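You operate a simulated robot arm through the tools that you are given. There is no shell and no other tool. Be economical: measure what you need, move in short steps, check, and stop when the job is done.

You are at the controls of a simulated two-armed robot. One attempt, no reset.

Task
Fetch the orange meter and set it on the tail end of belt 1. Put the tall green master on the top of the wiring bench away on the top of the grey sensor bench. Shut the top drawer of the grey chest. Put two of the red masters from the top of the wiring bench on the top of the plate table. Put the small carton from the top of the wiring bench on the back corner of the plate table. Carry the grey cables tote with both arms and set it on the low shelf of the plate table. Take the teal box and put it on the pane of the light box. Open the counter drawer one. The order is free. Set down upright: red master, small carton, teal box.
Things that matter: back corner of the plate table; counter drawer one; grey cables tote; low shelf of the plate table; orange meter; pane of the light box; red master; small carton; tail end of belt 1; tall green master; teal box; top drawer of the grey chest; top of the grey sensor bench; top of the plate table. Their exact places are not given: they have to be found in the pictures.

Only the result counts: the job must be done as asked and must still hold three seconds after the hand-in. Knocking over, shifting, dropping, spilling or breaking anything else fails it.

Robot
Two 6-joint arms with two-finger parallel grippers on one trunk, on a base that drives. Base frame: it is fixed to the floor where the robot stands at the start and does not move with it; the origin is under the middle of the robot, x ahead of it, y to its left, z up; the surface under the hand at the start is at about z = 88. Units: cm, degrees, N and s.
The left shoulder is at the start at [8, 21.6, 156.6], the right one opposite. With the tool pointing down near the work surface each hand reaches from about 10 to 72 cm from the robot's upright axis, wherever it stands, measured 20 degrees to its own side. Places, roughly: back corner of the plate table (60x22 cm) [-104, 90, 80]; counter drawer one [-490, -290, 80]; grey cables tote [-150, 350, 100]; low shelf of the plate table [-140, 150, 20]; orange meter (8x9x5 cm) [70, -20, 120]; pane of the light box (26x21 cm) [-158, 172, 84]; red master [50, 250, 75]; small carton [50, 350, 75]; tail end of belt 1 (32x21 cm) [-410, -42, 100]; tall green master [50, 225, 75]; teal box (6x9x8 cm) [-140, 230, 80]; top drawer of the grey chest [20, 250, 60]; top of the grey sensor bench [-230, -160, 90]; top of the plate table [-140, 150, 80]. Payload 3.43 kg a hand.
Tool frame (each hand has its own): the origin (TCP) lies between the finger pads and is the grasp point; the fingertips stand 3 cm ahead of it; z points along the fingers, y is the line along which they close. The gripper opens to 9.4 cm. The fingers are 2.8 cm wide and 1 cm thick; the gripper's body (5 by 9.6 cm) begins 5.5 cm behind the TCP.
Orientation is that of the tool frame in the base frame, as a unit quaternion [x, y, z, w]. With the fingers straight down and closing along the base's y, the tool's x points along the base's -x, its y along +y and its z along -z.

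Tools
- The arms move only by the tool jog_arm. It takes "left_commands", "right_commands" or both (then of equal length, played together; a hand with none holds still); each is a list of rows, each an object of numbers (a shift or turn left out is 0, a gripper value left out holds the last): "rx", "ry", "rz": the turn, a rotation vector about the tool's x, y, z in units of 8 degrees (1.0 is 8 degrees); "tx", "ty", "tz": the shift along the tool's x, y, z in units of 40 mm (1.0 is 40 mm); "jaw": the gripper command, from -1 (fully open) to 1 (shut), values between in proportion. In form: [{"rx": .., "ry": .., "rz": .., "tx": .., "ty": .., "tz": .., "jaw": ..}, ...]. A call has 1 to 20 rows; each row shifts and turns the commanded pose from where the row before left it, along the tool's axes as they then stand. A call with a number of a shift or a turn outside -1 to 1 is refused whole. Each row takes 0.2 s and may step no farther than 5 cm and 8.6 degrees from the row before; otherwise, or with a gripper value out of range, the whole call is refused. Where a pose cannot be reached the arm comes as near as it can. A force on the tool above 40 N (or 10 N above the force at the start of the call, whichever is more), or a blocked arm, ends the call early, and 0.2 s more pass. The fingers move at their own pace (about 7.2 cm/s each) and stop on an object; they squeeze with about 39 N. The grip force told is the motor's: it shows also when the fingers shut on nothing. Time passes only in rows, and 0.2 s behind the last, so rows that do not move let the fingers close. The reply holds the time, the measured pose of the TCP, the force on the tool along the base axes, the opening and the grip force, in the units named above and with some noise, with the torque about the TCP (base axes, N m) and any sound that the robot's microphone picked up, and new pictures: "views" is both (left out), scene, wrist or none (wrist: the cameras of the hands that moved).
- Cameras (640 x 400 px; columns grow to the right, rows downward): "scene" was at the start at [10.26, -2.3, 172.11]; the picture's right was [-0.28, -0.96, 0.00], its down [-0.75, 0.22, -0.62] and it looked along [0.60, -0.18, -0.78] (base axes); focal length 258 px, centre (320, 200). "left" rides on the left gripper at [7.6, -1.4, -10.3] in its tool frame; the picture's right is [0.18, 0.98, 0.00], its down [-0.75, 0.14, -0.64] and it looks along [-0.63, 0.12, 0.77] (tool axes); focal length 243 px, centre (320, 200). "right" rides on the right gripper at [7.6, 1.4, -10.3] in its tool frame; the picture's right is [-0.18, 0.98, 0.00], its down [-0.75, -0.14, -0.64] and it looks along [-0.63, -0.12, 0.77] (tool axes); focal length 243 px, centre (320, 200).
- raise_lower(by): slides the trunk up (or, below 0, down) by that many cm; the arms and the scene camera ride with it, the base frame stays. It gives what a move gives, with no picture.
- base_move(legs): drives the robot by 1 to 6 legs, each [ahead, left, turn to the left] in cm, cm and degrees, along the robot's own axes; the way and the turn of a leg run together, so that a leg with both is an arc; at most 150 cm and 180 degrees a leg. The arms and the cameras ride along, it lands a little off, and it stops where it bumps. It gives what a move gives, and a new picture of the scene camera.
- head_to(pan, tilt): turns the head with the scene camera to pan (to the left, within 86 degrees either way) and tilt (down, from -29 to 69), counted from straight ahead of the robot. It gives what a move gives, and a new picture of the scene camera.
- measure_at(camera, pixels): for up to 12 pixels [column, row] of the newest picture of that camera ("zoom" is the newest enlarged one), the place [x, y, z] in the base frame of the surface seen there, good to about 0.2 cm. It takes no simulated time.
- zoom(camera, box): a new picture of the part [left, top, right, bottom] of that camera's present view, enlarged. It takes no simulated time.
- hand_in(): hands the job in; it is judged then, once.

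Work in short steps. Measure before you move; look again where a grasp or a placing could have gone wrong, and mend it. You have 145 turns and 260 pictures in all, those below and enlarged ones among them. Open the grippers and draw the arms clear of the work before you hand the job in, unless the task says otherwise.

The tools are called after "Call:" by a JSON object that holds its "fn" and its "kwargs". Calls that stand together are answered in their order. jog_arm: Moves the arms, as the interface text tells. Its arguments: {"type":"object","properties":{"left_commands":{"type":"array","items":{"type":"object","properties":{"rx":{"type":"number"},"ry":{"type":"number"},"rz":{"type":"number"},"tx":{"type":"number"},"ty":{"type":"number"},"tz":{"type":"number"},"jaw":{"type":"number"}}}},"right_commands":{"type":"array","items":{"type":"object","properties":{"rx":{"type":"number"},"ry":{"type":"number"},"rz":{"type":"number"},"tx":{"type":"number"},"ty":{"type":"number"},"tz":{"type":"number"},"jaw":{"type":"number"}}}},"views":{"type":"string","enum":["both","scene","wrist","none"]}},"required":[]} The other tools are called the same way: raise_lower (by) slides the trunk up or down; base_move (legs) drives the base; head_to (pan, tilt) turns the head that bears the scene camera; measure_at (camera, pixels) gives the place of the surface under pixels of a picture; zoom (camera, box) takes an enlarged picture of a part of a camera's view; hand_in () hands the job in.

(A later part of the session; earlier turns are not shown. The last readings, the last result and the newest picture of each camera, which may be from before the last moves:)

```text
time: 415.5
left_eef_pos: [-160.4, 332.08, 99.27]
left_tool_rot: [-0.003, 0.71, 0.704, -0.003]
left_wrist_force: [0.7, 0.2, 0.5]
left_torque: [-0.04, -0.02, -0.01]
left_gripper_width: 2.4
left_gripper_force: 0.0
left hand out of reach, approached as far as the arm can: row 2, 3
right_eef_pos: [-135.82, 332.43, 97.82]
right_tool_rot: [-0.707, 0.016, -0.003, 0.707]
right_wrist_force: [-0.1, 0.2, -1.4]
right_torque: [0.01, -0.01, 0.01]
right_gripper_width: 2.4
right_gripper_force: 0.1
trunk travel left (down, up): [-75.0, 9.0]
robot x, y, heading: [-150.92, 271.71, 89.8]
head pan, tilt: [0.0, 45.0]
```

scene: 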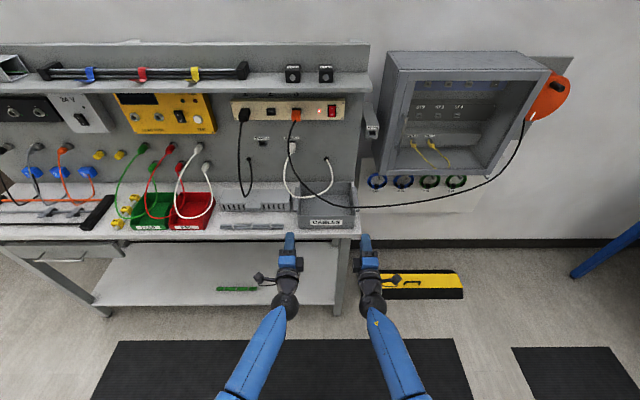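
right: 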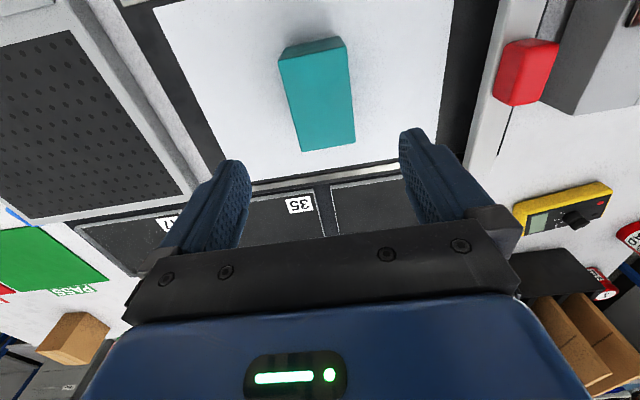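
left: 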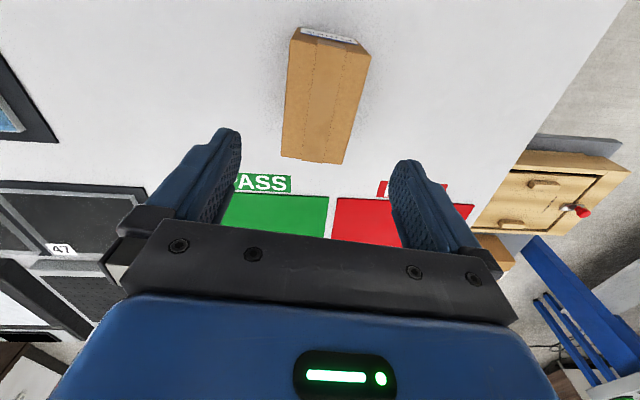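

Both hands are level and aligned. I take a close look at the handles.

Call:
{"fn": "zoom", "kwargs": {"camera": "scene", "box": [275, 170, 385, 260]}}

Call:
{"fn": "zoom", "kwargs": {"camera": "left", "box": [160, 0, 480, 200]}}

Call:
{"fn": "zoom", "kwargs": {"camera": "right", "box": [160, 0, 480, 200]}}

```text
4.44 times, centred on (330, 215) of scene
```

zoom: 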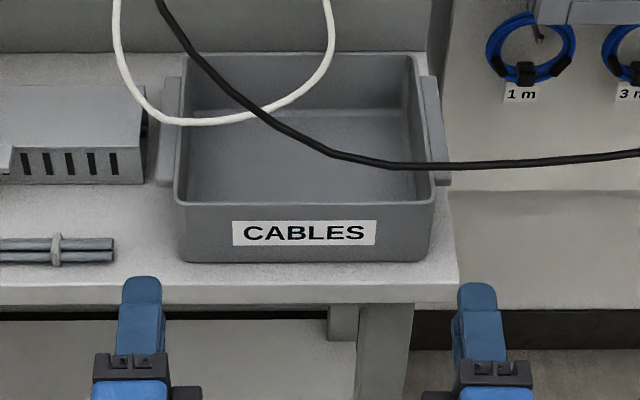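

```text
2.00 times, centred on (320, 100) of left
```

zoom: 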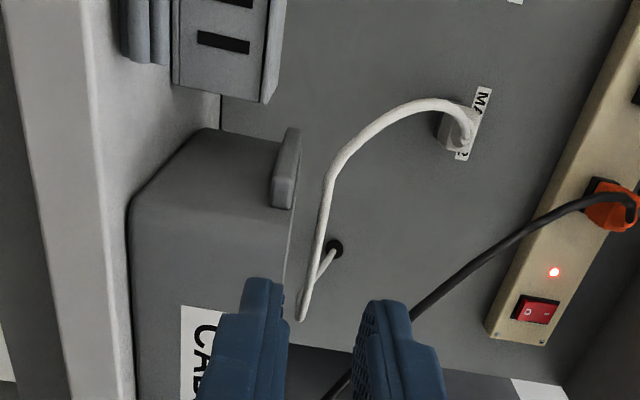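

```text
2.00 times, centred on (320, 100) of right
```

zoom: 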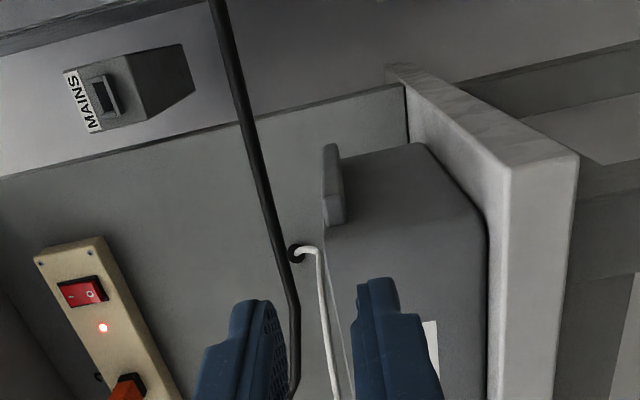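

Call:
{"fn": "measure_at", "kwargs": {"camera": "zoom", "pixels": [[328, 160], [336, 210], [326, 215], [343, 215], [330, 150], [340, 190], [350, 230], [290, 330], [245, 120]]}}

Call:
{"fn": "measure_at", "kwargs": {"camera": "left", "pixels": [[300, 100], [307, 85], [296, 95], [305, 75], [297, 103], [308, 92], [310, 152]]}}

```text
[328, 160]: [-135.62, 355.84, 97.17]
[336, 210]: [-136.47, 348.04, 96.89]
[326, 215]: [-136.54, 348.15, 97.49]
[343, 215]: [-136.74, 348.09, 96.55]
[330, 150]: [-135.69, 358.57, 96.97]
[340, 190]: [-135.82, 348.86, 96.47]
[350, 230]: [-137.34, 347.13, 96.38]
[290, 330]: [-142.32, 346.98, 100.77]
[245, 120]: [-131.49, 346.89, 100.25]
```

```text
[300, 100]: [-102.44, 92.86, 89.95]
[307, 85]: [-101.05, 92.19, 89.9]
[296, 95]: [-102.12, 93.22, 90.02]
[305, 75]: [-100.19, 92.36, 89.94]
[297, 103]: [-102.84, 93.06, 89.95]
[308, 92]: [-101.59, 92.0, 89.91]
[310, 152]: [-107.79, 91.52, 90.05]
```

Right handle bar: x −137.4…−135.7, z 96.2…97.9, front end y 348. I set both TCPs to z≈97.1, jaws 3 cm, and drive 12.5 cm ahead.

Call:
{"fn": "jog_arm", "kwargs": {"left_commands": [{"ty": -0.55, "jaw": 0.36}, {}], "right_commands": [{"tx": 0.08, "ty": 0.18, "jaw": 0.36}, {}], "views": "none"}}

Call:
{"fn": "base_move", "kwargs": {"legs": [[12.5, 0, 0]]}}

Call:
{"fn": "zoom", "kwargs": {"camera": "right", "box": [160, 0, 480, 200]}}

Call:
{"fn": "zoom", "kwargs": {"camera": "left", "box": [160, 0, 480, 200]}}

```text
time: 416.1
left_eef_pos: [-160.39, 332.18, 96.92]
left_tool_rot: [-0.004, 0.71, 0.704, -0.003]
left_wrist_force: [0.3, 0.7, -0.2]
left_torque: [0.0, -0.02, -0.02]
left_gripper_width: 3.0
left_gripper_force: 0.0
right_eef_pos: [-135.44, 332.52, 97.1]
right_tool_rot: [0.707, -0.015, 0.003, -0.707]
right_wrist_force: [0.2, -0.7, 0.6]
right_torque: [-0.02, -0.03, 0.0]
right_gripper_width: 3.01
right_gripper_force: 0.1
trunk travel left (down, up): [-75.0, 9.0]
robot x, y, heading: [-151.11, 271.65, 89.6]
head pan, tilt: [0.0, 45.0]
```

```text
time: 417.3
left_eef_pos: [-160.14, 344.24, 97.08]
left_tool_rot: [-0.004, 0.709, 0.706, -0.002]
left_wrist_force: [-0.5, -0.4, -0.7]
left_torque: [0.01, 0.01, -0.02]
left_gripper_width: 3.02
left_gripper_force: 0.1
right_eef_pos: [-135.41, 344.47, 97.24]
right_tool_rot: [-0.706, 0.016, -0.004, 0.708]
right_wrist_force: [0.9, -0.7, 0.7]
right_torque: [-0.04, -0.01, -0.01]
right_gripper_width: 3.03
right_gripper_force: 0.1
trunk travel left (down, up): [-75.0, 9.0]
robot x, y, heading: [-150.97, 283.93, 89.8]
head pan, tilt: [0.0, 45.0]
```

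scene: 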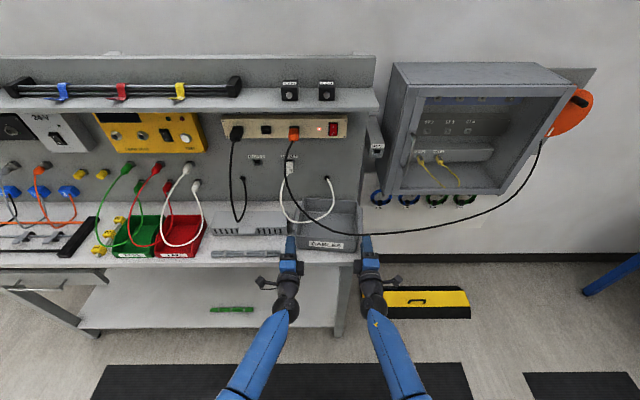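

```text
2.00 times, centred on (320, 100) of right
```

zoom: 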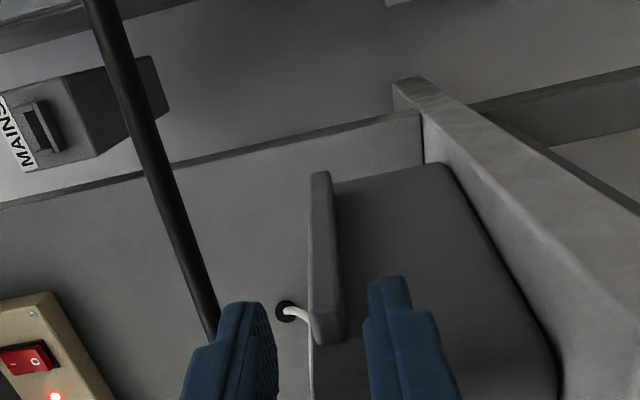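

```text
2.00 times, centred on (320, 100) of left
```

zoom: 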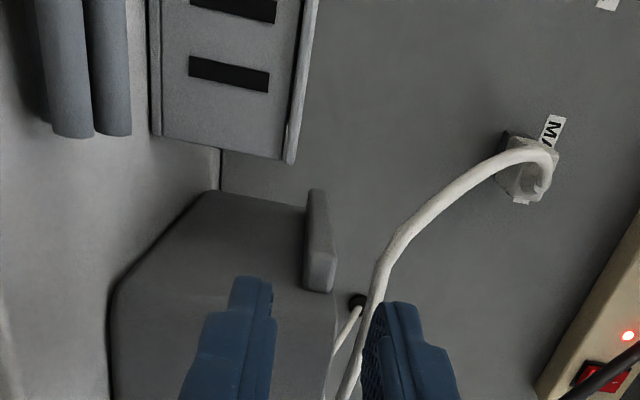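

Call:
{"fn": "measure_at", "kwargs": {"camera": "zoom", "pixels": [[378, 280], [360, 345], [348, 380], [325, 250], [310, 250], [332, 285], [262, 300], [345, 330]]}}

```text
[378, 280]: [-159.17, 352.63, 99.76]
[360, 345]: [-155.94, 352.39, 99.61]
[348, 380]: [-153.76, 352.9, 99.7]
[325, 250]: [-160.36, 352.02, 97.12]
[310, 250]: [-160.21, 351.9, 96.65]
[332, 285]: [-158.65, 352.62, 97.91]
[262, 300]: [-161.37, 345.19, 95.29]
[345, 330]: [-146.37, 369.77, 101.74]
```

Handles lie between the fingers; white cable at y≈352.5, z≈99.8, so left tips stay short of it. Advance 4 cm (left) / 4.5 cm (right) and close.

Call:
{"fn": "jog_arm", "kwargs": {"left_commands": [{"tz": 0.5}, {"tz": 0.4}, {}, {"jaw": 1}, {"jaw": 1}, {"jaw": 1}], "right_commands": [{"tz": 0.5}, {"tz": 0.5}, {}, {"jaw": 1}, {"jaw": 1}, {"jaw": 1}], "views": "wrist"}}

```text
time: 418.7
left_eef_pos: [-160.23, 348.08, 96.97]
left_tool_rot: [-0.003, 0.71, 0.704, -0.002]
left_wrist_force: [-0.3, -0.4, -0.6]
left_torque: [-0.03, 0.02, -0.02]
left_gripper_width: 0.0
left_gripper_force: 33.1
right_eef_pos: [-135.21, 348.83, 97.2]
right_tool_rot: [-0.707, 0.015, -0.004, 0.707]
right_wrist_force: [1.0, 0.7, 2.3]
right_torque: [0.13, -0.12, -0.08]
right_gripper_width: 1.15
right_gripper_force: 39.0
trunk travel left (down, up): [-75.0, 9.0]
robot x, y, heading: [-151.01, 284.02, 89.5]
head pan, tilt: [0.0, 45.0]
```

right: 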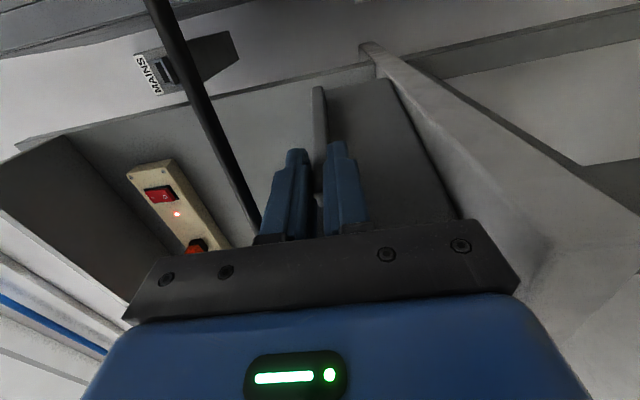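
left: 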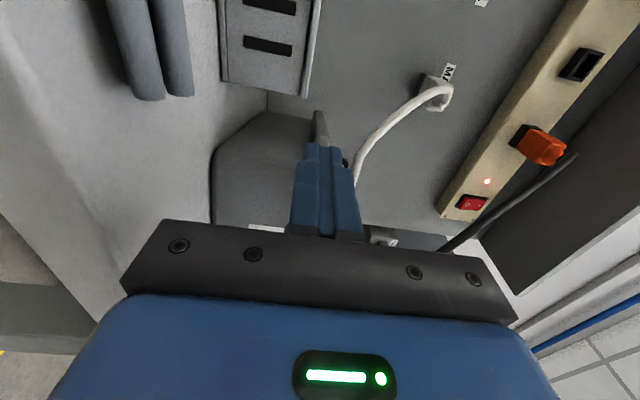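

Right holds its handle (1.15 cm), but the left closed on nothing. I open the left and measure the left handle again.

Call:
{"fn": "jog_arm", "kwargs": {"left_commands": [{"jaw": 0.36}, {"jaw": 0.36}], "views": "none"}}

Call:
{"fn": "zoom", "kwargs": {"camera": "left", "box": [200, 60, 440, 210]}}

Call:
{"fn": "measure_at", "kwargs": {"camera": "zoom", "pixels": [[315, 150], [310, 200], [318, 170], [308, 160], [325, 130], [250, 180], [320, 210]]}}

```text
time: 419.3
left_eef_pos: [-160.21, 348.05, 97.03]
left_tool_rot: [-0.003, 0.709, 0.705, -0.002]
left_wrist_force: [0.0, -0.3, -0.6]
left_torque: [0.0, -0.02, 0.0]
left_gripper_width: 3.0
left_gripper_force: 0.0
right_eef_pos: [-135.23, 348.75, 97.08]
right_tool_rot: [0.707, -0.015, 0.002, -0.707]
right_wrist_force: [0.3, 1.5, 3.6]
right_torque: [0.15, -0.13, -0.09]
right_gripper_width: 1.12
right_gripper_force: 39.3
trunk travel left (down, up): [-75.0, 9.0]
robot x, y, heading: [-150.9, 284.02, 89.8]
head pan, tilt: [0.0, 45.0]
```

```text
2.67 times, centred on (320, 135) of left
```

zoom: 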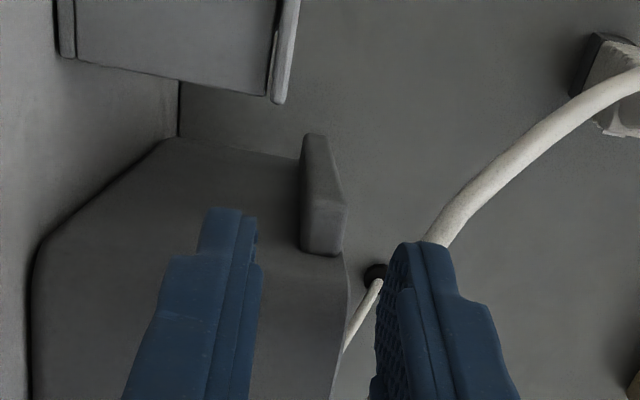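

```text
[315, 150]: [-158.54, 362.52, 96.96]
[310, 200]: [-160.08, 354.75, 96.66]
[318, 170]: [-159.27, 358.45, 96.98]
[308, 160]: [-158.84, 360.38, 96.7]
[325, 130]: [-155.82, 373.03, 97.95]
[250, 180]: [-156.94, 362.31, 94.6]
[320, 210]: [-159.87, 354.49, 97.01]
```

The tote has yawed a bit, its left handle now begins near y≈352.5. I draw it 6 cm forward with the right grip (sliding on the bench, under the cables), then re-measure the left handle.

Call:
{"fn": "base_move", "kwargs": {"legs": [[-6, 0, 0]]}}

Call:
{"fn": "zoom", "kwargs": {"camera": "left", "box": [200, 60, 440, 210]}}

Call:
{"fn": "measure_at", "kwargs": {"camera": "zoom", "pixels": [[315, 150], [310, 200], [318, 170], [325, 240], [310, 245], [320, 210], [330, 252]]}}

Call:
{"fn": "zoom", "kwargs": {"camera": "scene", "box": [270, 170, 400, 270]}}

```text
time: 420.3
left_eef_pos: [-160.31, 342.69, 96.78]
left_tool_rot: [-0.003, 0.711, 0.703, -0.002]
left_wrist_force: [0.2, 0.0, -0.1]
left_torque: [-0.02, 0.0, 0.0]
left_gripper_width: 3.0
left_gripper_force: 0.1
right_eef_pos: [-135.31, 343.48, 97.14]
right_tool_rot: [-0.706, 0.015, -0.005, 0.708]
right_wrist_force: [0.8, 3.6, 10.3]
right_torque: [0.41, -0.09, -0.11]
right_gripper_width: 1.15
right_gripper_force: 38.9
trunk travel left (down, up): [-75.0, 9.0]
robot x, y, heading: [-151.07, 278.05, 89.5]
head pan, tilt: [0.0, 45.0]
```

scene: 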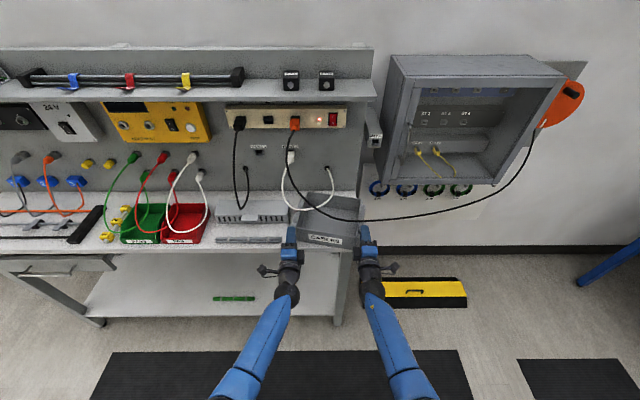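

```text
2.67 times, centred on (320, 135) of left
```

zoom: 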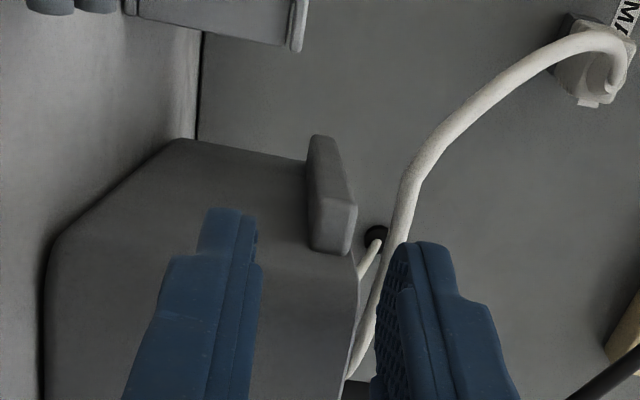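

```text
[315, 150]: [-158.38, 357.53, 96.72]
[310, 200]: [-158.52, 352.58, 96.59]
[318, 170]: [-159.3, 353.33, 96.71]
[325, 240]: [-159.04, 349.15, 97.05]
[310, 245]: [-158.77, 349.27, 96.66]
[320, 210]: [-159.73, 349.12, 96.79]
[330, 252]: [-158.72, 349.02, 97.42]
```

```text
4.00 times, centred on (335, 220) of scene
```

zoom: 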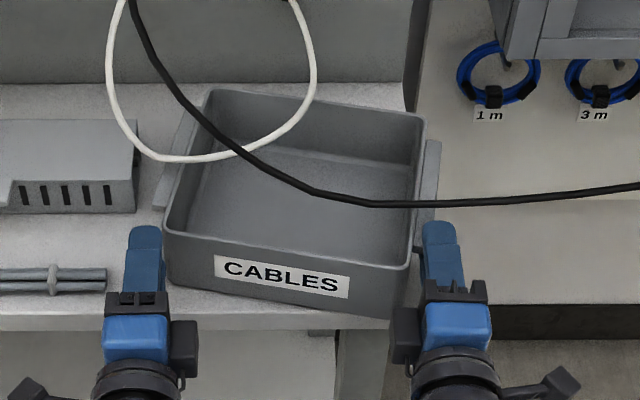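

Tote is yawed ≈11–13° clockwise; left handle's near end at (−159.8,349.1), z≈96.3–97.4. I yaw the left hand 11° to match, shift 1.1 cm outward, and slide onto the handle.

Call:
{"fn": "jog_arm", "kwargs": {"left_commands": [{"tx": 0.3, "jaw": 0.53}, {"ry": -0.69}, {"ry": -0.69}, {"tz": 0.4}, {}], "views": "none"}}

Call:
{"fn": "zoom", "kwargs": {"camera": "left", "box": [200, 60, 440, 210]}}

Call:
{"fn": "measure_at", "kwargs": {"camera": "zoom", "pixels": [[315, 200], [325, 235], [305, 240], [325, 200], [340, 220], [300, 200], [310, 180]]}}

```text
time: 421.5
left_eef_pos: [-161.18, 343.95, 96.93]
left_tool_rot: [0.065, 0.707, 0.702, 0.066]
left_wrist_force: [1.3, 0.4, -0.1]
left_torque: [0.0, 0.0, 0.02]
left_gripper_width: 2.22
left_gripper_force: 0.0
right_eef_pos: [-135.22, 343.15, 97.28]
right_tool_rot: [-0.706, 0.015, -0.003, 0.708]
right_wrist_force: [0.5, -0.5, -3.0]
right_torque: [-0.28, -0.28, 0.01]
right_gripper_width: 1.14
right_gripper_force: 39.0
trunk travel left (down, up): [-75.0, 9.0]
robot x, y, heading: [-150.96, 278.37, 89.6]
head pan, tilt: [0.0, 45.0]
```

```text
2.67 times, centred on (320, 135) of left
```

zoom: 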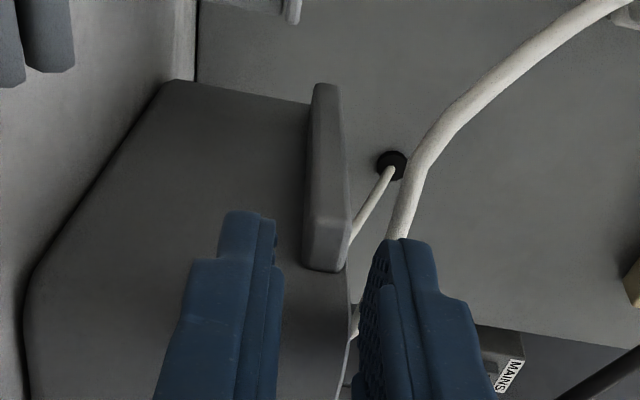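

```text
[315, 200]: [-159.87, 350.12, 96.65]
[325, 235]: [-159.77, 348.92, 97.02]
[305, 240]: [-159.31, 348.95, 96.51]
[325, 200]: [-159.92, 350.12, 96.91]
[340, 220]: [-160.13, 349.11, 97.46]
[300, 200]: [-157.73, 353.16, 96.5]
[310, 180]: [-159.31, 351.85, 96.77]
```

Call:
{"fn": "jog_arm", "kwargs": {"left_commands": [{"tz": 0.6}, {"tz": 0.65}, {}, {"jaw": 1}, {"jaw": 1}, {"jaw": 1}], "right_commands": [{}, {}, {}, {}, {}, {}], "views": "none"}}

```text
time: 422.9
left_eef_pos: [-160.45, 348.74, 97.11]
left_tool_rot: [0.063, 0.705, 0.703, 0.065]
left_wrist_force: [-17.9, 5.1, 6.7]
left_torque: [0.07, -0.18, 0.06]
left_gripper_width: 0.0
left_gripper_force: 33.4
right_eef_pos: [-135.21, 343.14, 97.39]
right_tool_rot: [-0.706, 0.016, -0.004, 0.708]
right_wrist_force: [17.4, -4.9, -2.6]
right_torque: [-0.24, -0.23, 0.19]
right_gripper_width: 1.13
right_gripper_force: 39.0
trunk travel left (down, up): [-75.0, 9.0]
robot x, y, heading: [-150.86, 278.33, 89.8]
head pan, tilt: [0.0, 45.0]
```

Call:
{"fn": "zoom", "kwargs": {"camera": "left", "box": [200, 60, 440, 210]}}

Call:
{"fn": "zoom", "kwargs": {"camera": "scene", "box": [270, 170, 400, 270]}}

Call:
{"fn": "measure_at", "kwargs": {"camera": "zoom", "pixels": [[175, 160], [165, 190], [430, 165], [435, 190], [200, 110], [170, 225], [405, 262], [420, 125], [280, 275], [150, 215]]}}

```text
2.67 times, centred on (320, 135) of left
```

zoom: 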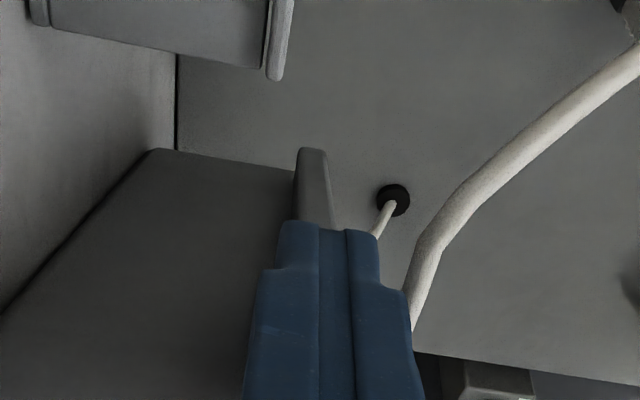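

```text
4.00 times, centred on (335, 220) of scene
```

zoom: 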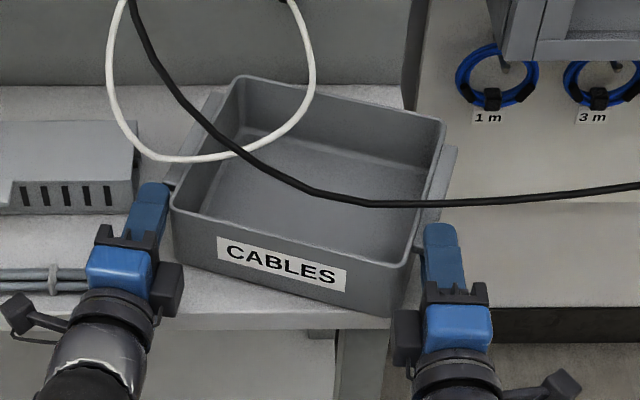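

```text
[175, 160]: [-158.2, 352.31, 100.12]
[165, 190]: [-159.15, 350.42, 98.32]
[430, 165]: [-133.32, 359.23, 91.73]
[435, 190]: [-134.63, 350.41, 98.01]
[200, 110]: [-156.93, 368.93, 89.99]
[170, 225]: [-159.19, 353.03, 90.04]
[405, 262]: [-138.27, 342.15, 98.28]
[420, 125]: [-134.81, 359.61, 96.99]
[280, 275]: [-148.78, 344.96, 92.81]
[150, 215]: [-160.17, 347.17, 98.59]
```

The left finger had been pushing the tote's corner (it's a bit wider than I thought). I retract the left hand, straighten it, and push the right handle back 4 cm to un-yaw the tote.

Call:
{"fn": "jog_arm", "kwargs": {"left_commands": [{"tz": -0.6, "jaw": 0.36}, {"tz": -0.6}, {"tz": -0.6}, {"ry": 0.69}, {"ry": 0.69}, {}], "right_commands": [{}, {}, {"tz": 0.35}, {"tz": 0.35}, {"tz": 0.3}, {}], "views": "none"}}

Call:
{"fn": "zoom", "kwargs": {"camera": "scene", "box": [270, 170, 400, 270]}}

Call:
{"fn": "measure_at", "kwargs": {"camera": "zoom", "pixels": [[175, 225], [400, 250], [190, 170], [180, 190], [175, 205], [430, 190], [280, 262], [190, 210]]}}

```text
time: 424.3
left_eef_pos: [-161.53, 341.7, 97.02]
left_tool_rot: [-0.003, 0.71, 0.704, -0.002]
left_wrist_force: [-1.0, 0.2, -0.6]
left_torque: [0.0, -0.02, 0.0]
left_gripper_width: 3.05
left_gripper_force: 0.1
right_eef_pos: [-135.27, 347.2, 97.39]
right_tool_rot: [-0.705, 0.015, -0.003, 0.709]
right_wrist_force: [0.6, 0.4, -2.0]
right_torque: [-0.26, -0.3, 0.02]
right_gripper_width: 1.15
right_gripper_force: 38.8
trunk travel left (down, up): [-75.0, 9.0]
robot x, y, heading: [-150.74, 277.93, 89.5]
head pan, tilt: [0.0, 45.0]
```

```text
4.00 times, centred on (335, 220) of scene
```

zoom: 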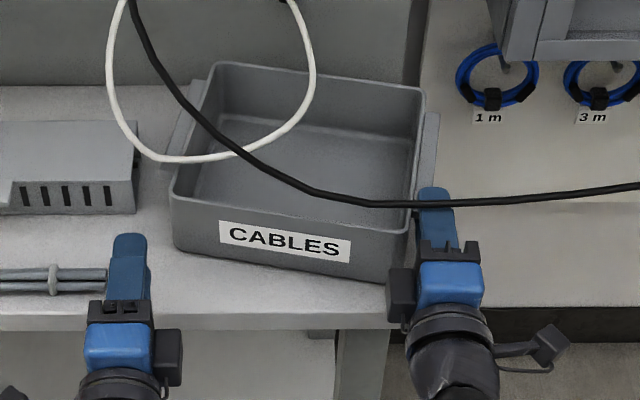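

```text
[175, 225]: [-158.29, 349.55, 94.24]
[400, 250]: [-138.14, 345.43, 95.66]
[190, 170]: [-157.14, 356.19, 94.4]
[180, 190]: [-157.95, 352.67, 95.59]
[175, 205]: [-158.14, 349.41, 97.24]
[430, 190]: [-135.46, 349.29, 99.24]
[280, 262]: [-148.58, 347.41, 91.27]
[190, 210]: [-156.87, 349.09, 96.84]
```

Yaw is unchanged, so the right grip holds the tote's yaw rigidly: I rotate the right hand 11° to the left to straighten the tote.

Call:
{"fn": "jog_arm", "kwargs": {"right_commands": [{"ry": -0.5}, {"ry": -0.5}, {"ry": -0.41}, {}], "views": "none"}}

Call:
{"fn": "zoom", "kwargs": {"camera": "left", "box": [200, 60, 440, 210]}}

Call:
{"fn": "measure_at", "kwargs": {"camera": "zoom", "pixels": [[310, 220], [320, 250], [310, 190], [330, 240], [340, 220], [320, 200], [290, 240], [340, 330]]}}

Call:
{"fn": "zoom", "kwargs": {"camera": "scene", "box": [270, 170, 400, 270]}}

```text
time: 425.3
left_eef_pos: [-161.39, 341.72, 97.03]
left_tool_rot: [-0.003, 0.709, 0.705, -0.002]
left_wrist_force: [0.2, 0.4, -0.5]
left_torque: [0.0, -0.01, 0.05]
left_gripper_width: 3.01
left_gripper_force: 0.0
right_eef_pos: [-137.13, 346.69, 98.07]
right_tool_rot: [0.707, 0.03, -0.041, -0.706]
right_wrist_force: [0.1, 0.2, -2.4]
right_torque: [-0.24, -0.3, -0.02]
right_gripper_width: 1.14
right_gripper_force: 38.6
right hand out of reach, approached as far as the arm can: row 2, 3
trunk travel left (down, up): [-75.0, 9.0]
robot x, y, heading: [-150.66, 278.15, 89.7]
head pan, tilt: [0.0, 45.0]
```

```text
2.67 times, centred on (320, 135) of left
```

zoom: 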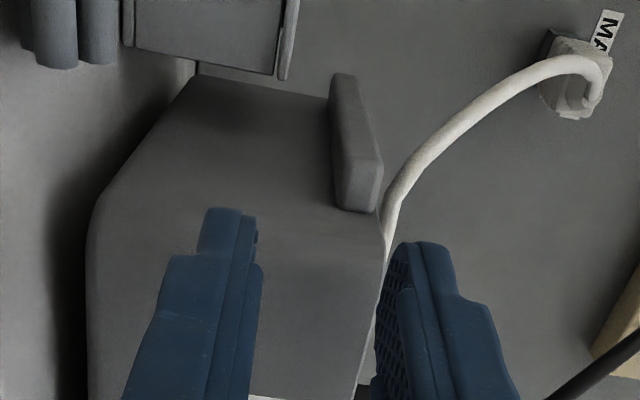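

```text
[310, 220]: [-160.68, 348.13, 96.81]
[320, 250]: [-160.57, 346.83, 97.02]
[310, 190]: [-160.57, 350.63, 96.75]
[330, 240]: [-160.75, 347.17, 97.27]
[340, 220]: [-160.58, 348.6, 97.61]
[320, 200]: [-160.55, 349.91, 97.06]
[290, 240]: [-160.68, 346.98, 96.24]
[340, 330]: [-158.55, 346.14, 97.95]
```

```text
4.00 times, centred on (335, 220) of scene
```

zoom: 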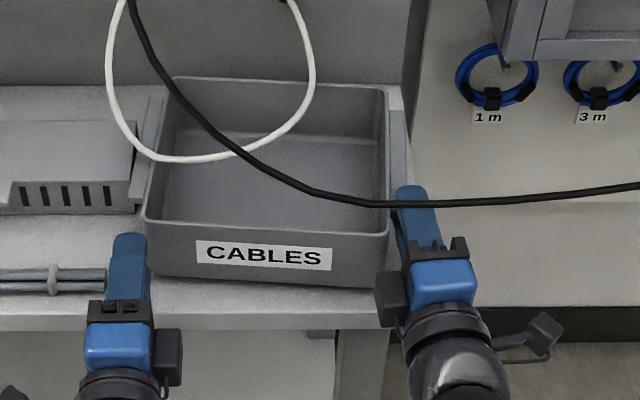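

The tote is nearly straight but ~2 cm to the left. I retract the left hand 3 cm, strafe right 2 cm, and measure the left handle.

Call:
{"fn": "jog_arm", "kwargs": {"left_commands": [{"tz": -0.75}, {}], "views": "none"}}

Call:
{"fn": "base_move", "kwargs": {"legs": [[0, -2.2, 0]]}}

Call:
{"fn": "zoom", "kwargs": {"camera": "left", "box": [200, 60, 440, 210]}}

```text
time: 425.9
left_eef_pos: [-161.48, 338.55, 97.0]
left_tool_rot: [-0.004, 0.71, 0.704, -0.002]
left_wrist_force: [0.5, -0.4, 0.6]
left_torque: [0.01, 0.01, 0.03]
left_gripper_width: 3.02
left_gripper_force: 0.1
right_eef_pos: [-137.08, 346.69, 98.16]
right_tool_rot: [-0.706, -0.029, 0.041, 0.707]
right_wrist_force: [0.4, -1.2, -3.1]
right_torque: [-0.2, -0.31, 0.03]
right_gripper_width: 1.17
right_gripper_force: 39.1
trunk travel left (down, up): [-75.0, 9.0]
robot x, y, heading: [-150.51, 278.56, 89.6]
head pan, tilt: [0.0, 45.0]
```

```text
time: 426.7
left_eef_pos: [-159.87, 338.6, 96.89]
left_tool_rot: [-0.005, 0.709, 0.705, -0.001]
left_wrist_force: [-0.9, -0.2, -0.1]
left_torque: [0.05, -0.01, -0.04]
left_gripper_width: 3.01
left_gripper_force: 0.0
right_eef_pos: [-135.33, 346.73, 98.22]
right_tool_rot: [-0.706, -0.031, 0.039, 0.706]
right_wrist_force: [-0.6, 0.1, -2.0]
right_torque: [-0.2, -0.29, -0.05]
right_gripper_width: 1.13
right_gripper_force: 39.3
trunk travel left (down, up): [-75.0, 9.0]
robot x, y, heading: [-148.83, 278.34, 89.4]
head pan, tilt: [0.0, 45.0]
```

scene: 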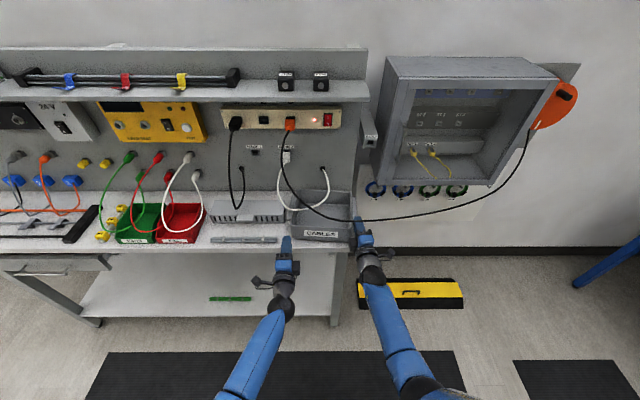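

```text
2.67 times, centred on (320, 135) of left
```

zoom: 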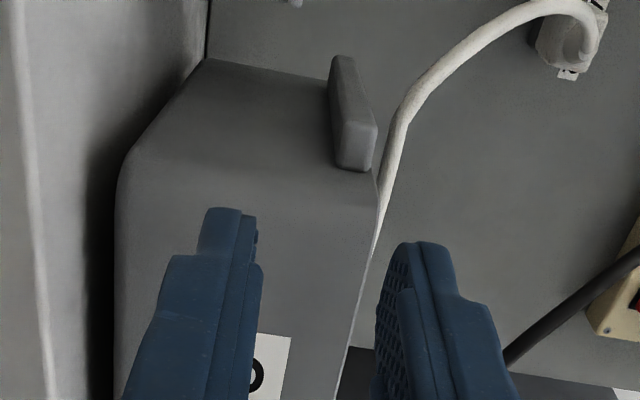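

Call:
{"fn": "measure_at", "kwargs": {"camera": "zoom", "pixels": [[345, 165], [355, 160], [370, 140], [338, 60], [345, 100], [330, 180], [368, 165], [350, 130], [330, 210], [240, 100]]}}

```text
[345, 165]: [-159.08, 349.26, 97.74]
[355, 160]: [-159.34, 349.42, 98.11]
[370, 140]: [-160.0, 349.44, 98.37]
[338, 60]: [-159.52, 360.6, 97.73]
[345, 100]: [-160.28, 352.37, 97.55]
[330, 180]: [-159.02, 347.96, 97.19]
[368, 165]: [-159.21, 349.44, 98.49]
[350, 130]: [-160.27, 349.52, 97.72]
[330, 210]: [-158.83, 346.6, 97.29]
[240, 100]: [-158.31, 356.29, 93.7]
```

Left handle: outer face x≈−160.3, near end y 349.4, z 97.5–98.5. I settle the right down 0.6 cm, set the left at x −160.6, z 97.5, advance to y≈348.9 and close.

Call:
{"fn": "jog_arm", "kwargs": {"left_commands": [{"tx": 0.18, "ty": 0.15, "jaw": 0.5}, {}, {"tz": 0.9}, {"tz": 0.9}, {"tz": 0.75}, {}, {"jaw": 1}, {"jaw": 1}, {"jaw": 1}], "right_commands": [{"ty": 0.15}, {}, {}, {}, {}, {}, {}, {}, {}], "views": "wrist"}}

```text
time: 428.7
left_eef_pos: [-160.26, 348.65, 97.52]
left_tool_rot: [-0.003, 0.71, 0.705, -0.003]
left_wrist_force: [0.0, 0.3, -0.8]
left_torque: [0.0, 0.02, 0.02]
left_gripper_width: 0.0
left_gripper_force: 33.2
right_eef_pos: [-135.09, 346.63, 97.59]
right_tool_rot: [0.706, 0.028, -0.039, -0.706]
right_wrist_force: [0.1, 0.3, -2.4]
right_torque: [-0.28, -0.27, 0.03]
right_gripper_width: 1.13
right_gripper_force: 38.9
trunk travel left (down, up): [-75.0, 9.0]
robot x, y, heading: [-148.22, 278.26, 89.5]
head pan, tilt: [0.0, 45.0]
```

right: 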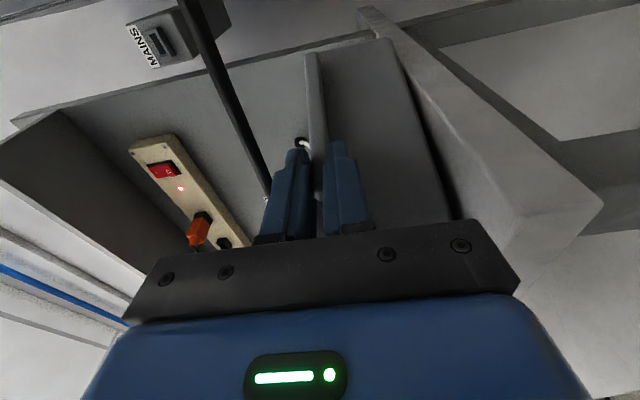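
left: 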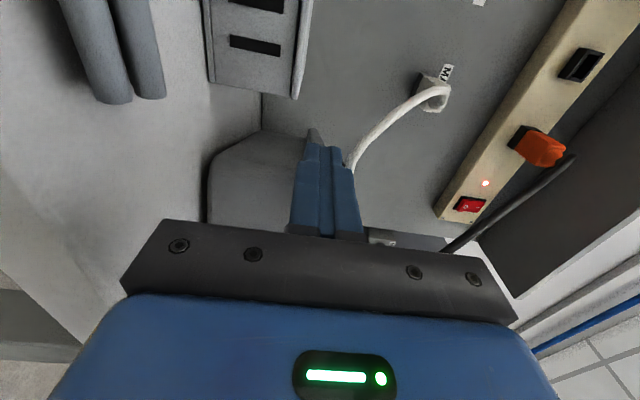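

Missed again – the finger must have nudged the corner. I retract, open, and measure where the handle is; next time I'll pass outside it and then shift inward.

Call:
{"fn": "jog_arm", "kwargs": {"left_commands": [{"jaw": 0.36}, {"tx": 0.3, "tz": -0.6}, {"tz": -0.6}, {}], "views": "none"}}

Call:
{"fn": "zoom", "kwargs": {"camera": "left", "box": [200, 60, 440, 210]}}

Call:
{"fn": "measure_at", "kwargs": {"camera": "zoom", "pixels": [[320, 150], [330, 170], [325, 190], [320, 210], [330, 210], [340, 210], [345, 190], [335, 140], [310, 180], [325, 230], [350, 210], [335, 190]]}}

```text
time: 429.7
left_eef_pos: [-161.48, 344.01, 97.44]
left_tool_rot: [-0.003, 0.709, 0.705, -0.002]
left_wrist_force: [0.7, 0.1, 0.8]
left_torque: [0.02, -0.01, -0.02]
left_gripper_width: 3.01
left_gripper_force: 0.1
right_eef_pos: [-134.96, 346.8, 97.65]
right_tool_rot: [0.706, 0.028, -0.038, -0.706]
right_wrist_force: [0.2, -0.2, -2.1]
right_torque: [-0.27, -0.27, -0.01]
right_gripper_width: 1.15
right_gripper_force: 39.2
trunk travel left (down, up): [-75.0, 9.0]
robot x, y, heading: [-149.1, 278.08, 89.6]
head pan, tilt: [0.0, 45.0]
```

```text
2.67 times, centred on (320, 135) of left
```

zoom: 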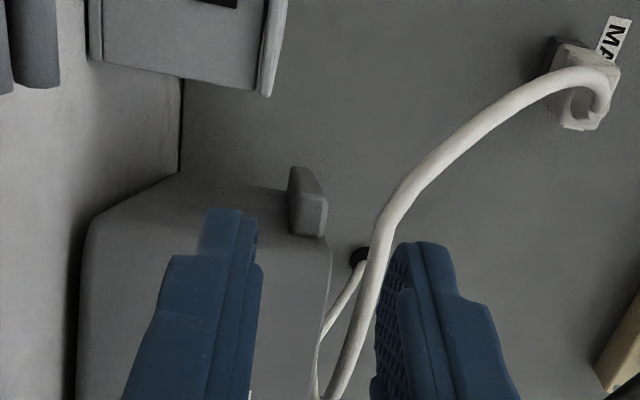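

```text
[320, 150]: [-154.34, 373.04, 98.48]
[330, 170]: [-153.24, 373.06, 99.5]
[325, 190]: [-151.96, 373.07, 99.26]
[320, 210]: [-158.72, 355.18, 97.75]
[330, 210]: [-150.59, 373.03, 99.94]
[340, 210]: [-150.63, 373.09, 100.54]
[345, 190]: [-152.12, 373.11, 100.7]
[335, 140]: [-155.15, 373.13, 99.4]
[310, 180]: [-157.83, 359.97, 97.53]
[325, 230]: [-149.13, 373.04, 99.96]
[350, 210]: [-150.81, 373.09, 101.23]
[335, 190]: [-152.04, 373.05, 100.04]
```

The tote got pushed back on the left again. I draw it 8 cm forward with the right grip, yaw the left hand −10° to match, and measure afresh.

Call:
{"fn": "base_move", "kwargs": {"legs": [[-8, 0, 0]]}}

Call:
{"fn": "jog_arm", "kwargs": {"left_commands": [{"ry": -0.6, "tz": -0.3}, {"ry": -0.6}, {}], "views": "none"}}

Call:
{"fn": "zoom", "kwargs": {"camera": "left", "box": [200, 60, 440, 210]}}

Call:
{"fn": "zoom", "kwargs": {"camera": "scene", "box": [270, 170, 400, 270]}}

```text
time: 430.8
left_eef_pos: [-161.41, 336.72, 97.09]
left_tool_rot: [-0.004, 0.711, 0.703, -0.002]
left_wrist_force: [0.9, 0.8, -0.4]
left_torque: [0.0, 0.02, -0.02]
left_gripper_width: 3.01
left_gripper_force: 0.0
right_eef_pos: [-134.96, 339.55, 97.28]
right_tool_rot: [0.708, 0.028, -0.04, -0.705]
right_wrist_force: [0.2, 1.8, -2.4]
right_torque: [-0.12, -0.21, -0.02]
right_gripper_width: 1.14
right_gripper_force: 39.1
trunk travel left (down, up): [-75.0, 9.0]
robot x, y, heading: [-148.94, 270.31, 89.7]
head pan, tilt: [0.0, 45.0]
```

scene: 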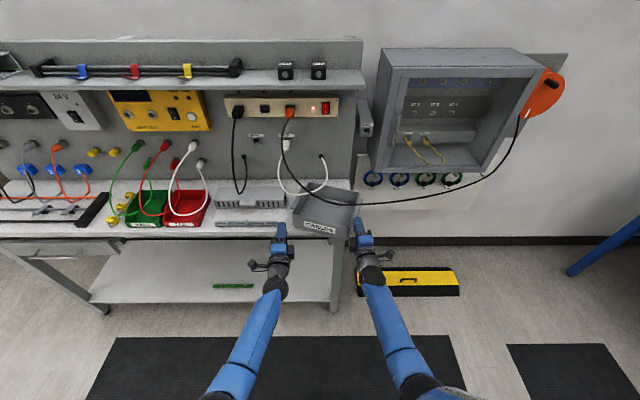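

```text
time: 431.6
left_eef_pos: [-161.46, 334.99, 97.67]
left_tool_rot: [0.049, 0.706, 0.704, 0.051]
left_wrist_force: [-0.7, 0.1, -0.1]
left_torque: [0.01, -0.02, 0.02]
left_gripper_width: 3.01
left_gripper_force: 0.0
right_eef_pos: [-135.04, 338.83, 97.76]
right_tool_rot: [-0.706, -0.028, 0.038, 0.706]
right_wrist_force: [0.2, 0.4, -2.0]
right_torque: [-0.28, -0.28, -0.01]
right_gripper_width: 1.16
right_gripper_force: 39.5
trunk travel left (down, up): [-75.0, 9.0]
robot x, y, heading: [-148.9, 270.66, 89.8]
head pan, tilt: [0.0, 45.0]
```

```text
2.67 times, centred on (320, 135) of left
```

zoom: 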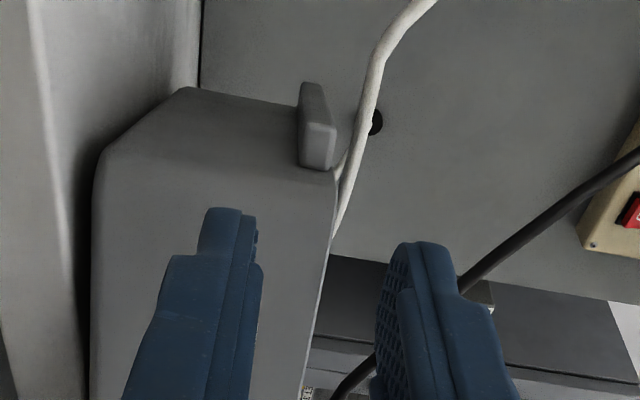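

```text
4.00 times, centred on (335, 220) of scene
```

zoom: 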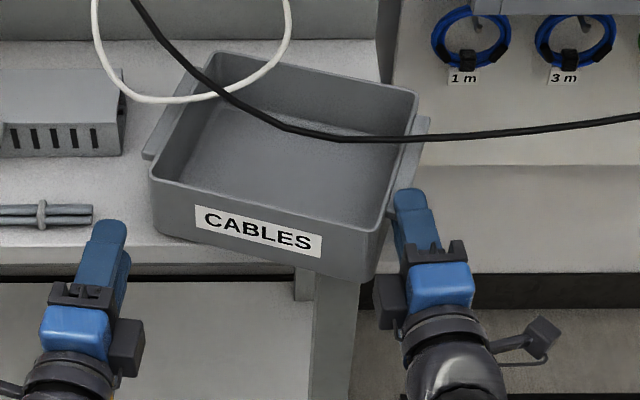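

Call:
{"fn": "measure_at", "kwargs": {"camera": "zoom", "pixels": [[150, 153], [180, 85], [155, 178], [370, 228], [420, 125], [165, 120], [147, 150], [190, 62], [160, 150], [215, 55]]}}

```text
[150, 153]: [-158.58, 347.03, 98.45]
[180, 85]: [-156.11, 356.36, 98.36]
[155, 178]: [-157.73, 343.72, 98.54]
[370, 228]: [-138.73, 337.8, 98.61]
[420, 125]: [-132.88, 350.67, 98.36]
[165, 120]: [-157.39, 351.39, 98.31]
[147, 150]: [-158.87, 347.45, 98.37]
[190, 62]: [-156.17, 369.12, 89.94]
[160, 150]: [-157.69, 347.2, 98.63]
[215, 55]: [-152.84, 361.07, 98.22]
```

Tote yaw ≈15°; left handle runs from (−158.6,347.0) along (0.26,0.97), centre z≈97.9. I yaw the left hand to 15°, pass outside the handle, then shift inward 1.6 cm and close.

Call:
{"fn": "jog_arm", "kwargs": {"left_commands": [{"ry": -0.86}, {"tx": 0.74, "ty": 0.05}, {"tz": 0.8}, {"tz": 0.8}, {"tz": 0.8}, {"tz": 0.8}, {}, {"tx": -0.2}, {"tx": -0.2}, {}], "views": "none"}}

Call:
{"fn": "zoom", "kwargs": {"camera": "left", "box": [200, 60, 440, 210]}}

Call:
{"fn": "zoom", "kwargs": {"camera": "scene", "box": [270, 170, 400, 270]}}

```text
time: 433.8
left_eef_pos: [-160.79, 348.08, 98.68]
left_tool_rot: [0.064, 0.696, 0.712, 0.068]
left_wrist_force: [-17.3, 9.2, -1.0]
left_torque: [0.12, 0.29, 0.05]
left_gripper_width: 3.08
left_gripper_force: 0.1
left hand out of reach, approached as far as the arm can: row 1
right_eef_pos: [-134.8, 339.03, 97.68]
right_tool_rot: [0.707, 0.027, -0.039, -0.706]
right_wrist_force: [15.9, -9.0, -1.8]
right_torque: [-0.27, -0.19, 0.73]
right_gripper_width: 1.13
right_gripper_force: 39.3
trunk travel left (down, up): [-75.0, 9.0]
robot x, y, heading: [-148.8, 270.73, 89.7]
head pan, tilt: [0.0, 45.0]
```

```text
2.67 times, centred on (320, 135) of left
```

zoom: 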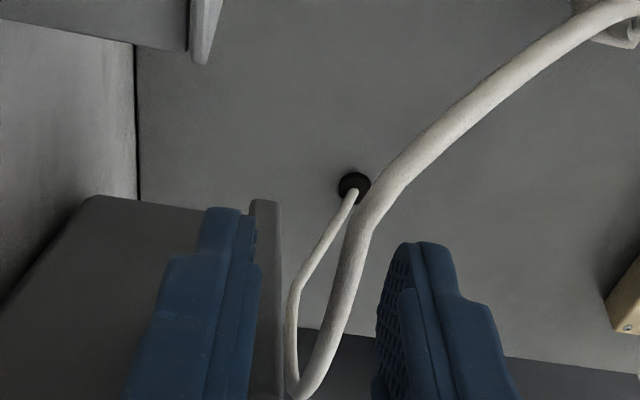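

```text
4.00 times, centred on (335, 220) of scene
```

zoom: 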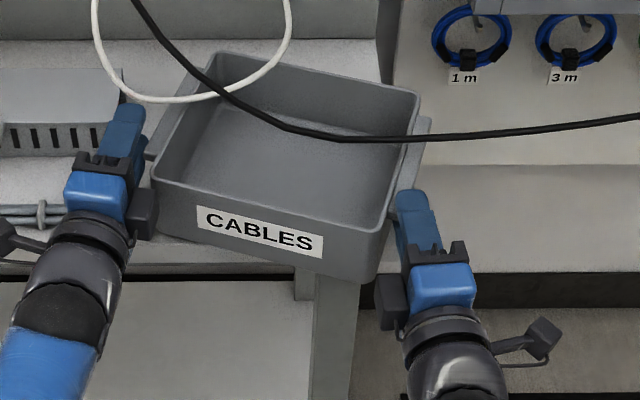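

The left sits 0.8 cm too high, so its lower finger hits the handle's side. I move out a little, down 0.9 cm, in again, and close.

Call:
{"fn": "jog_arm", "kwargs": {"left_commands": [{"tx": 0.3}, {"ty": -0.23}, {}, {"tx": -0.2}, {"tx": -0.2}, {"tx": -0.15}, {}], "views": "none"}}

Call:
{"fn": "zoom", "kwargs": {"camera": "left", "box": [200, 60, 440, 210]}}

```text
time: 435.4
left_eef_pos: [-159.65, 347.81, 97.67]
left_tool_rot: [0.065, 0.696, 0.712, 0.068]
left_wrist_force: [-13.7, 4.8, -0.6]
left_torque: [0.13, 0.26, -0.52]
left_gripper_width: 3.09
left_gripper_force: 0.8
right_eef_pos: [-134.93, 339.07, 97.77]
right_tool_rot: [-0.706, -0.027, 0.039, 0.706]
right_wrist_force: [13.7, -4.8, -2.0]
right_torque: [-0.3, -0.28, 0.38]
right_gripper_width: 1.17
right_gripper_force: 39.1
trunk travel left (down, up): [-75.0, 9.0]
robot x, y, heading: [-148.82, 269.98, 89.9]
head pan, tilt: [0.0, 45.0]
```

```text
2.67 times, centred on (320, 135) of left
```

zoom: 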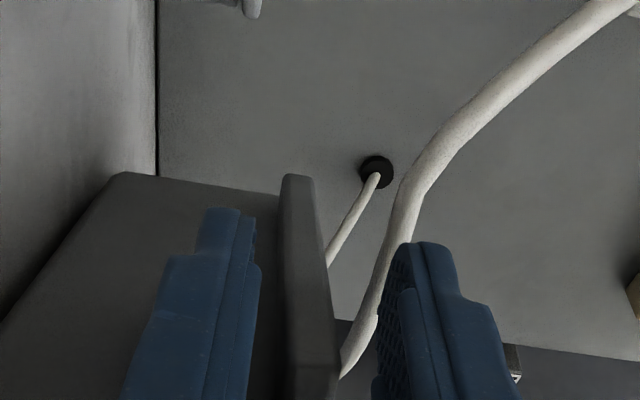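

Now the handle lies between the fingers. Close the left gripper.

Call:
{"fn": "jog_arm", "kwargs": {"left_commands": [{"tx": 0.06, "jaw": 1}, {"jaw": 1}, {"jaw": 1}, {"jaw": 1}], "right_commands": [{}, {}, {}, {}], "views": "none"}}

```text
time: 436.4
left_eef_pos: [-159.78, 347.82, 97.63]
left_tool_rot: [0.066, 0.697, 0.711, 0.069]
left_wrist_force: [-13.3, -3.2, -0.9]
left_torque: [-0.03, 0.03, -0.62]
left_gripper_width: 1.57
left_gripper_force: 39.1
right_eef_pos: [-134.98, 339.0, 97.76]
right_tool_rot: [-0.706, -0.028, 0.039, 0.706]
right_wrist_force: [12.8, 2.4, -3.0]
right_torque: [-0.25, -0.32, -1.06]
right_gripper_width: 1.15
right_gripper_force: 39.0
trunk travel left (down, up): [-75.0, 9.0]
robot x, y, heading: [-148.45, 270.69, 89.6]
head pan, tilt: [0.0, 45.0]
```

Both handles gripped. I draw the tote 10 cm towards me with both arms together (world −y), keeping height.

Call:
{"fn": "jog_arm", "kwargs": {"left_commands": [{"tz": -0.48, "tx": -0.13}, {"tz": -0.48, "tx": -0.13}, {"tz": -0.48, "tx": -0.13}, {"tz": -0.48, "tx": -0.13}, {"tz": -0.48, "tx": -0.13}, {}], "right_commands": [{"tz": -0.5, "tx": -0.05}, {"tz": -0.5, "tx": -0.05}, {"tz": -0.5, "tx": -0.05}, {"tz": -0.5, "tx": -0.05}, {"tz": -0.5, "tx": -0.05}, {}], "views": "scene"}}

```text
time: 437.7
left_eef_pos: [-159.33, 337.74, 97.4]
left_tool_rot: [0.065, 0.696, 0.712, 0.066]
left_wrist_force: [-1.2, -2.7, -0.1]
left_torque: [-0.05, 0.27, -0.58]
left_gripper_width: 1.56
left_gripper_force: 38.8
right_eef_pos: [-134.82, 328.74, 97.96]
right_tool_rot: [-0.705, -0.026, 0.036, 0.708]
right_wrist_force: [-0.2, 1.8, -2.3]
right_torque: [-0.21, -0.58, -0.18]
right_gripper_width: 1.18
right_gripper_force: 38.7
trunk travel left (down, up): [-75.0, 9.0]
robot x, y, heading: [-149.11, 270.49, 89.8]
head pan, tilt: [0.0, 45.0]
stopped in row 6 (right hand): the force on the tool passed its limit at 40 N (the readings are from after the stop); the commanded pose is now the measured one
```

scene: 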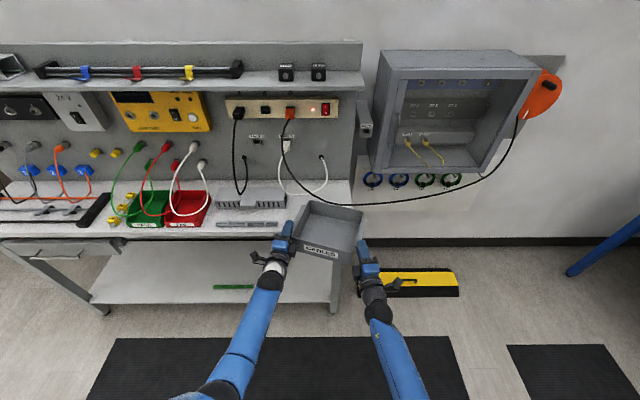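

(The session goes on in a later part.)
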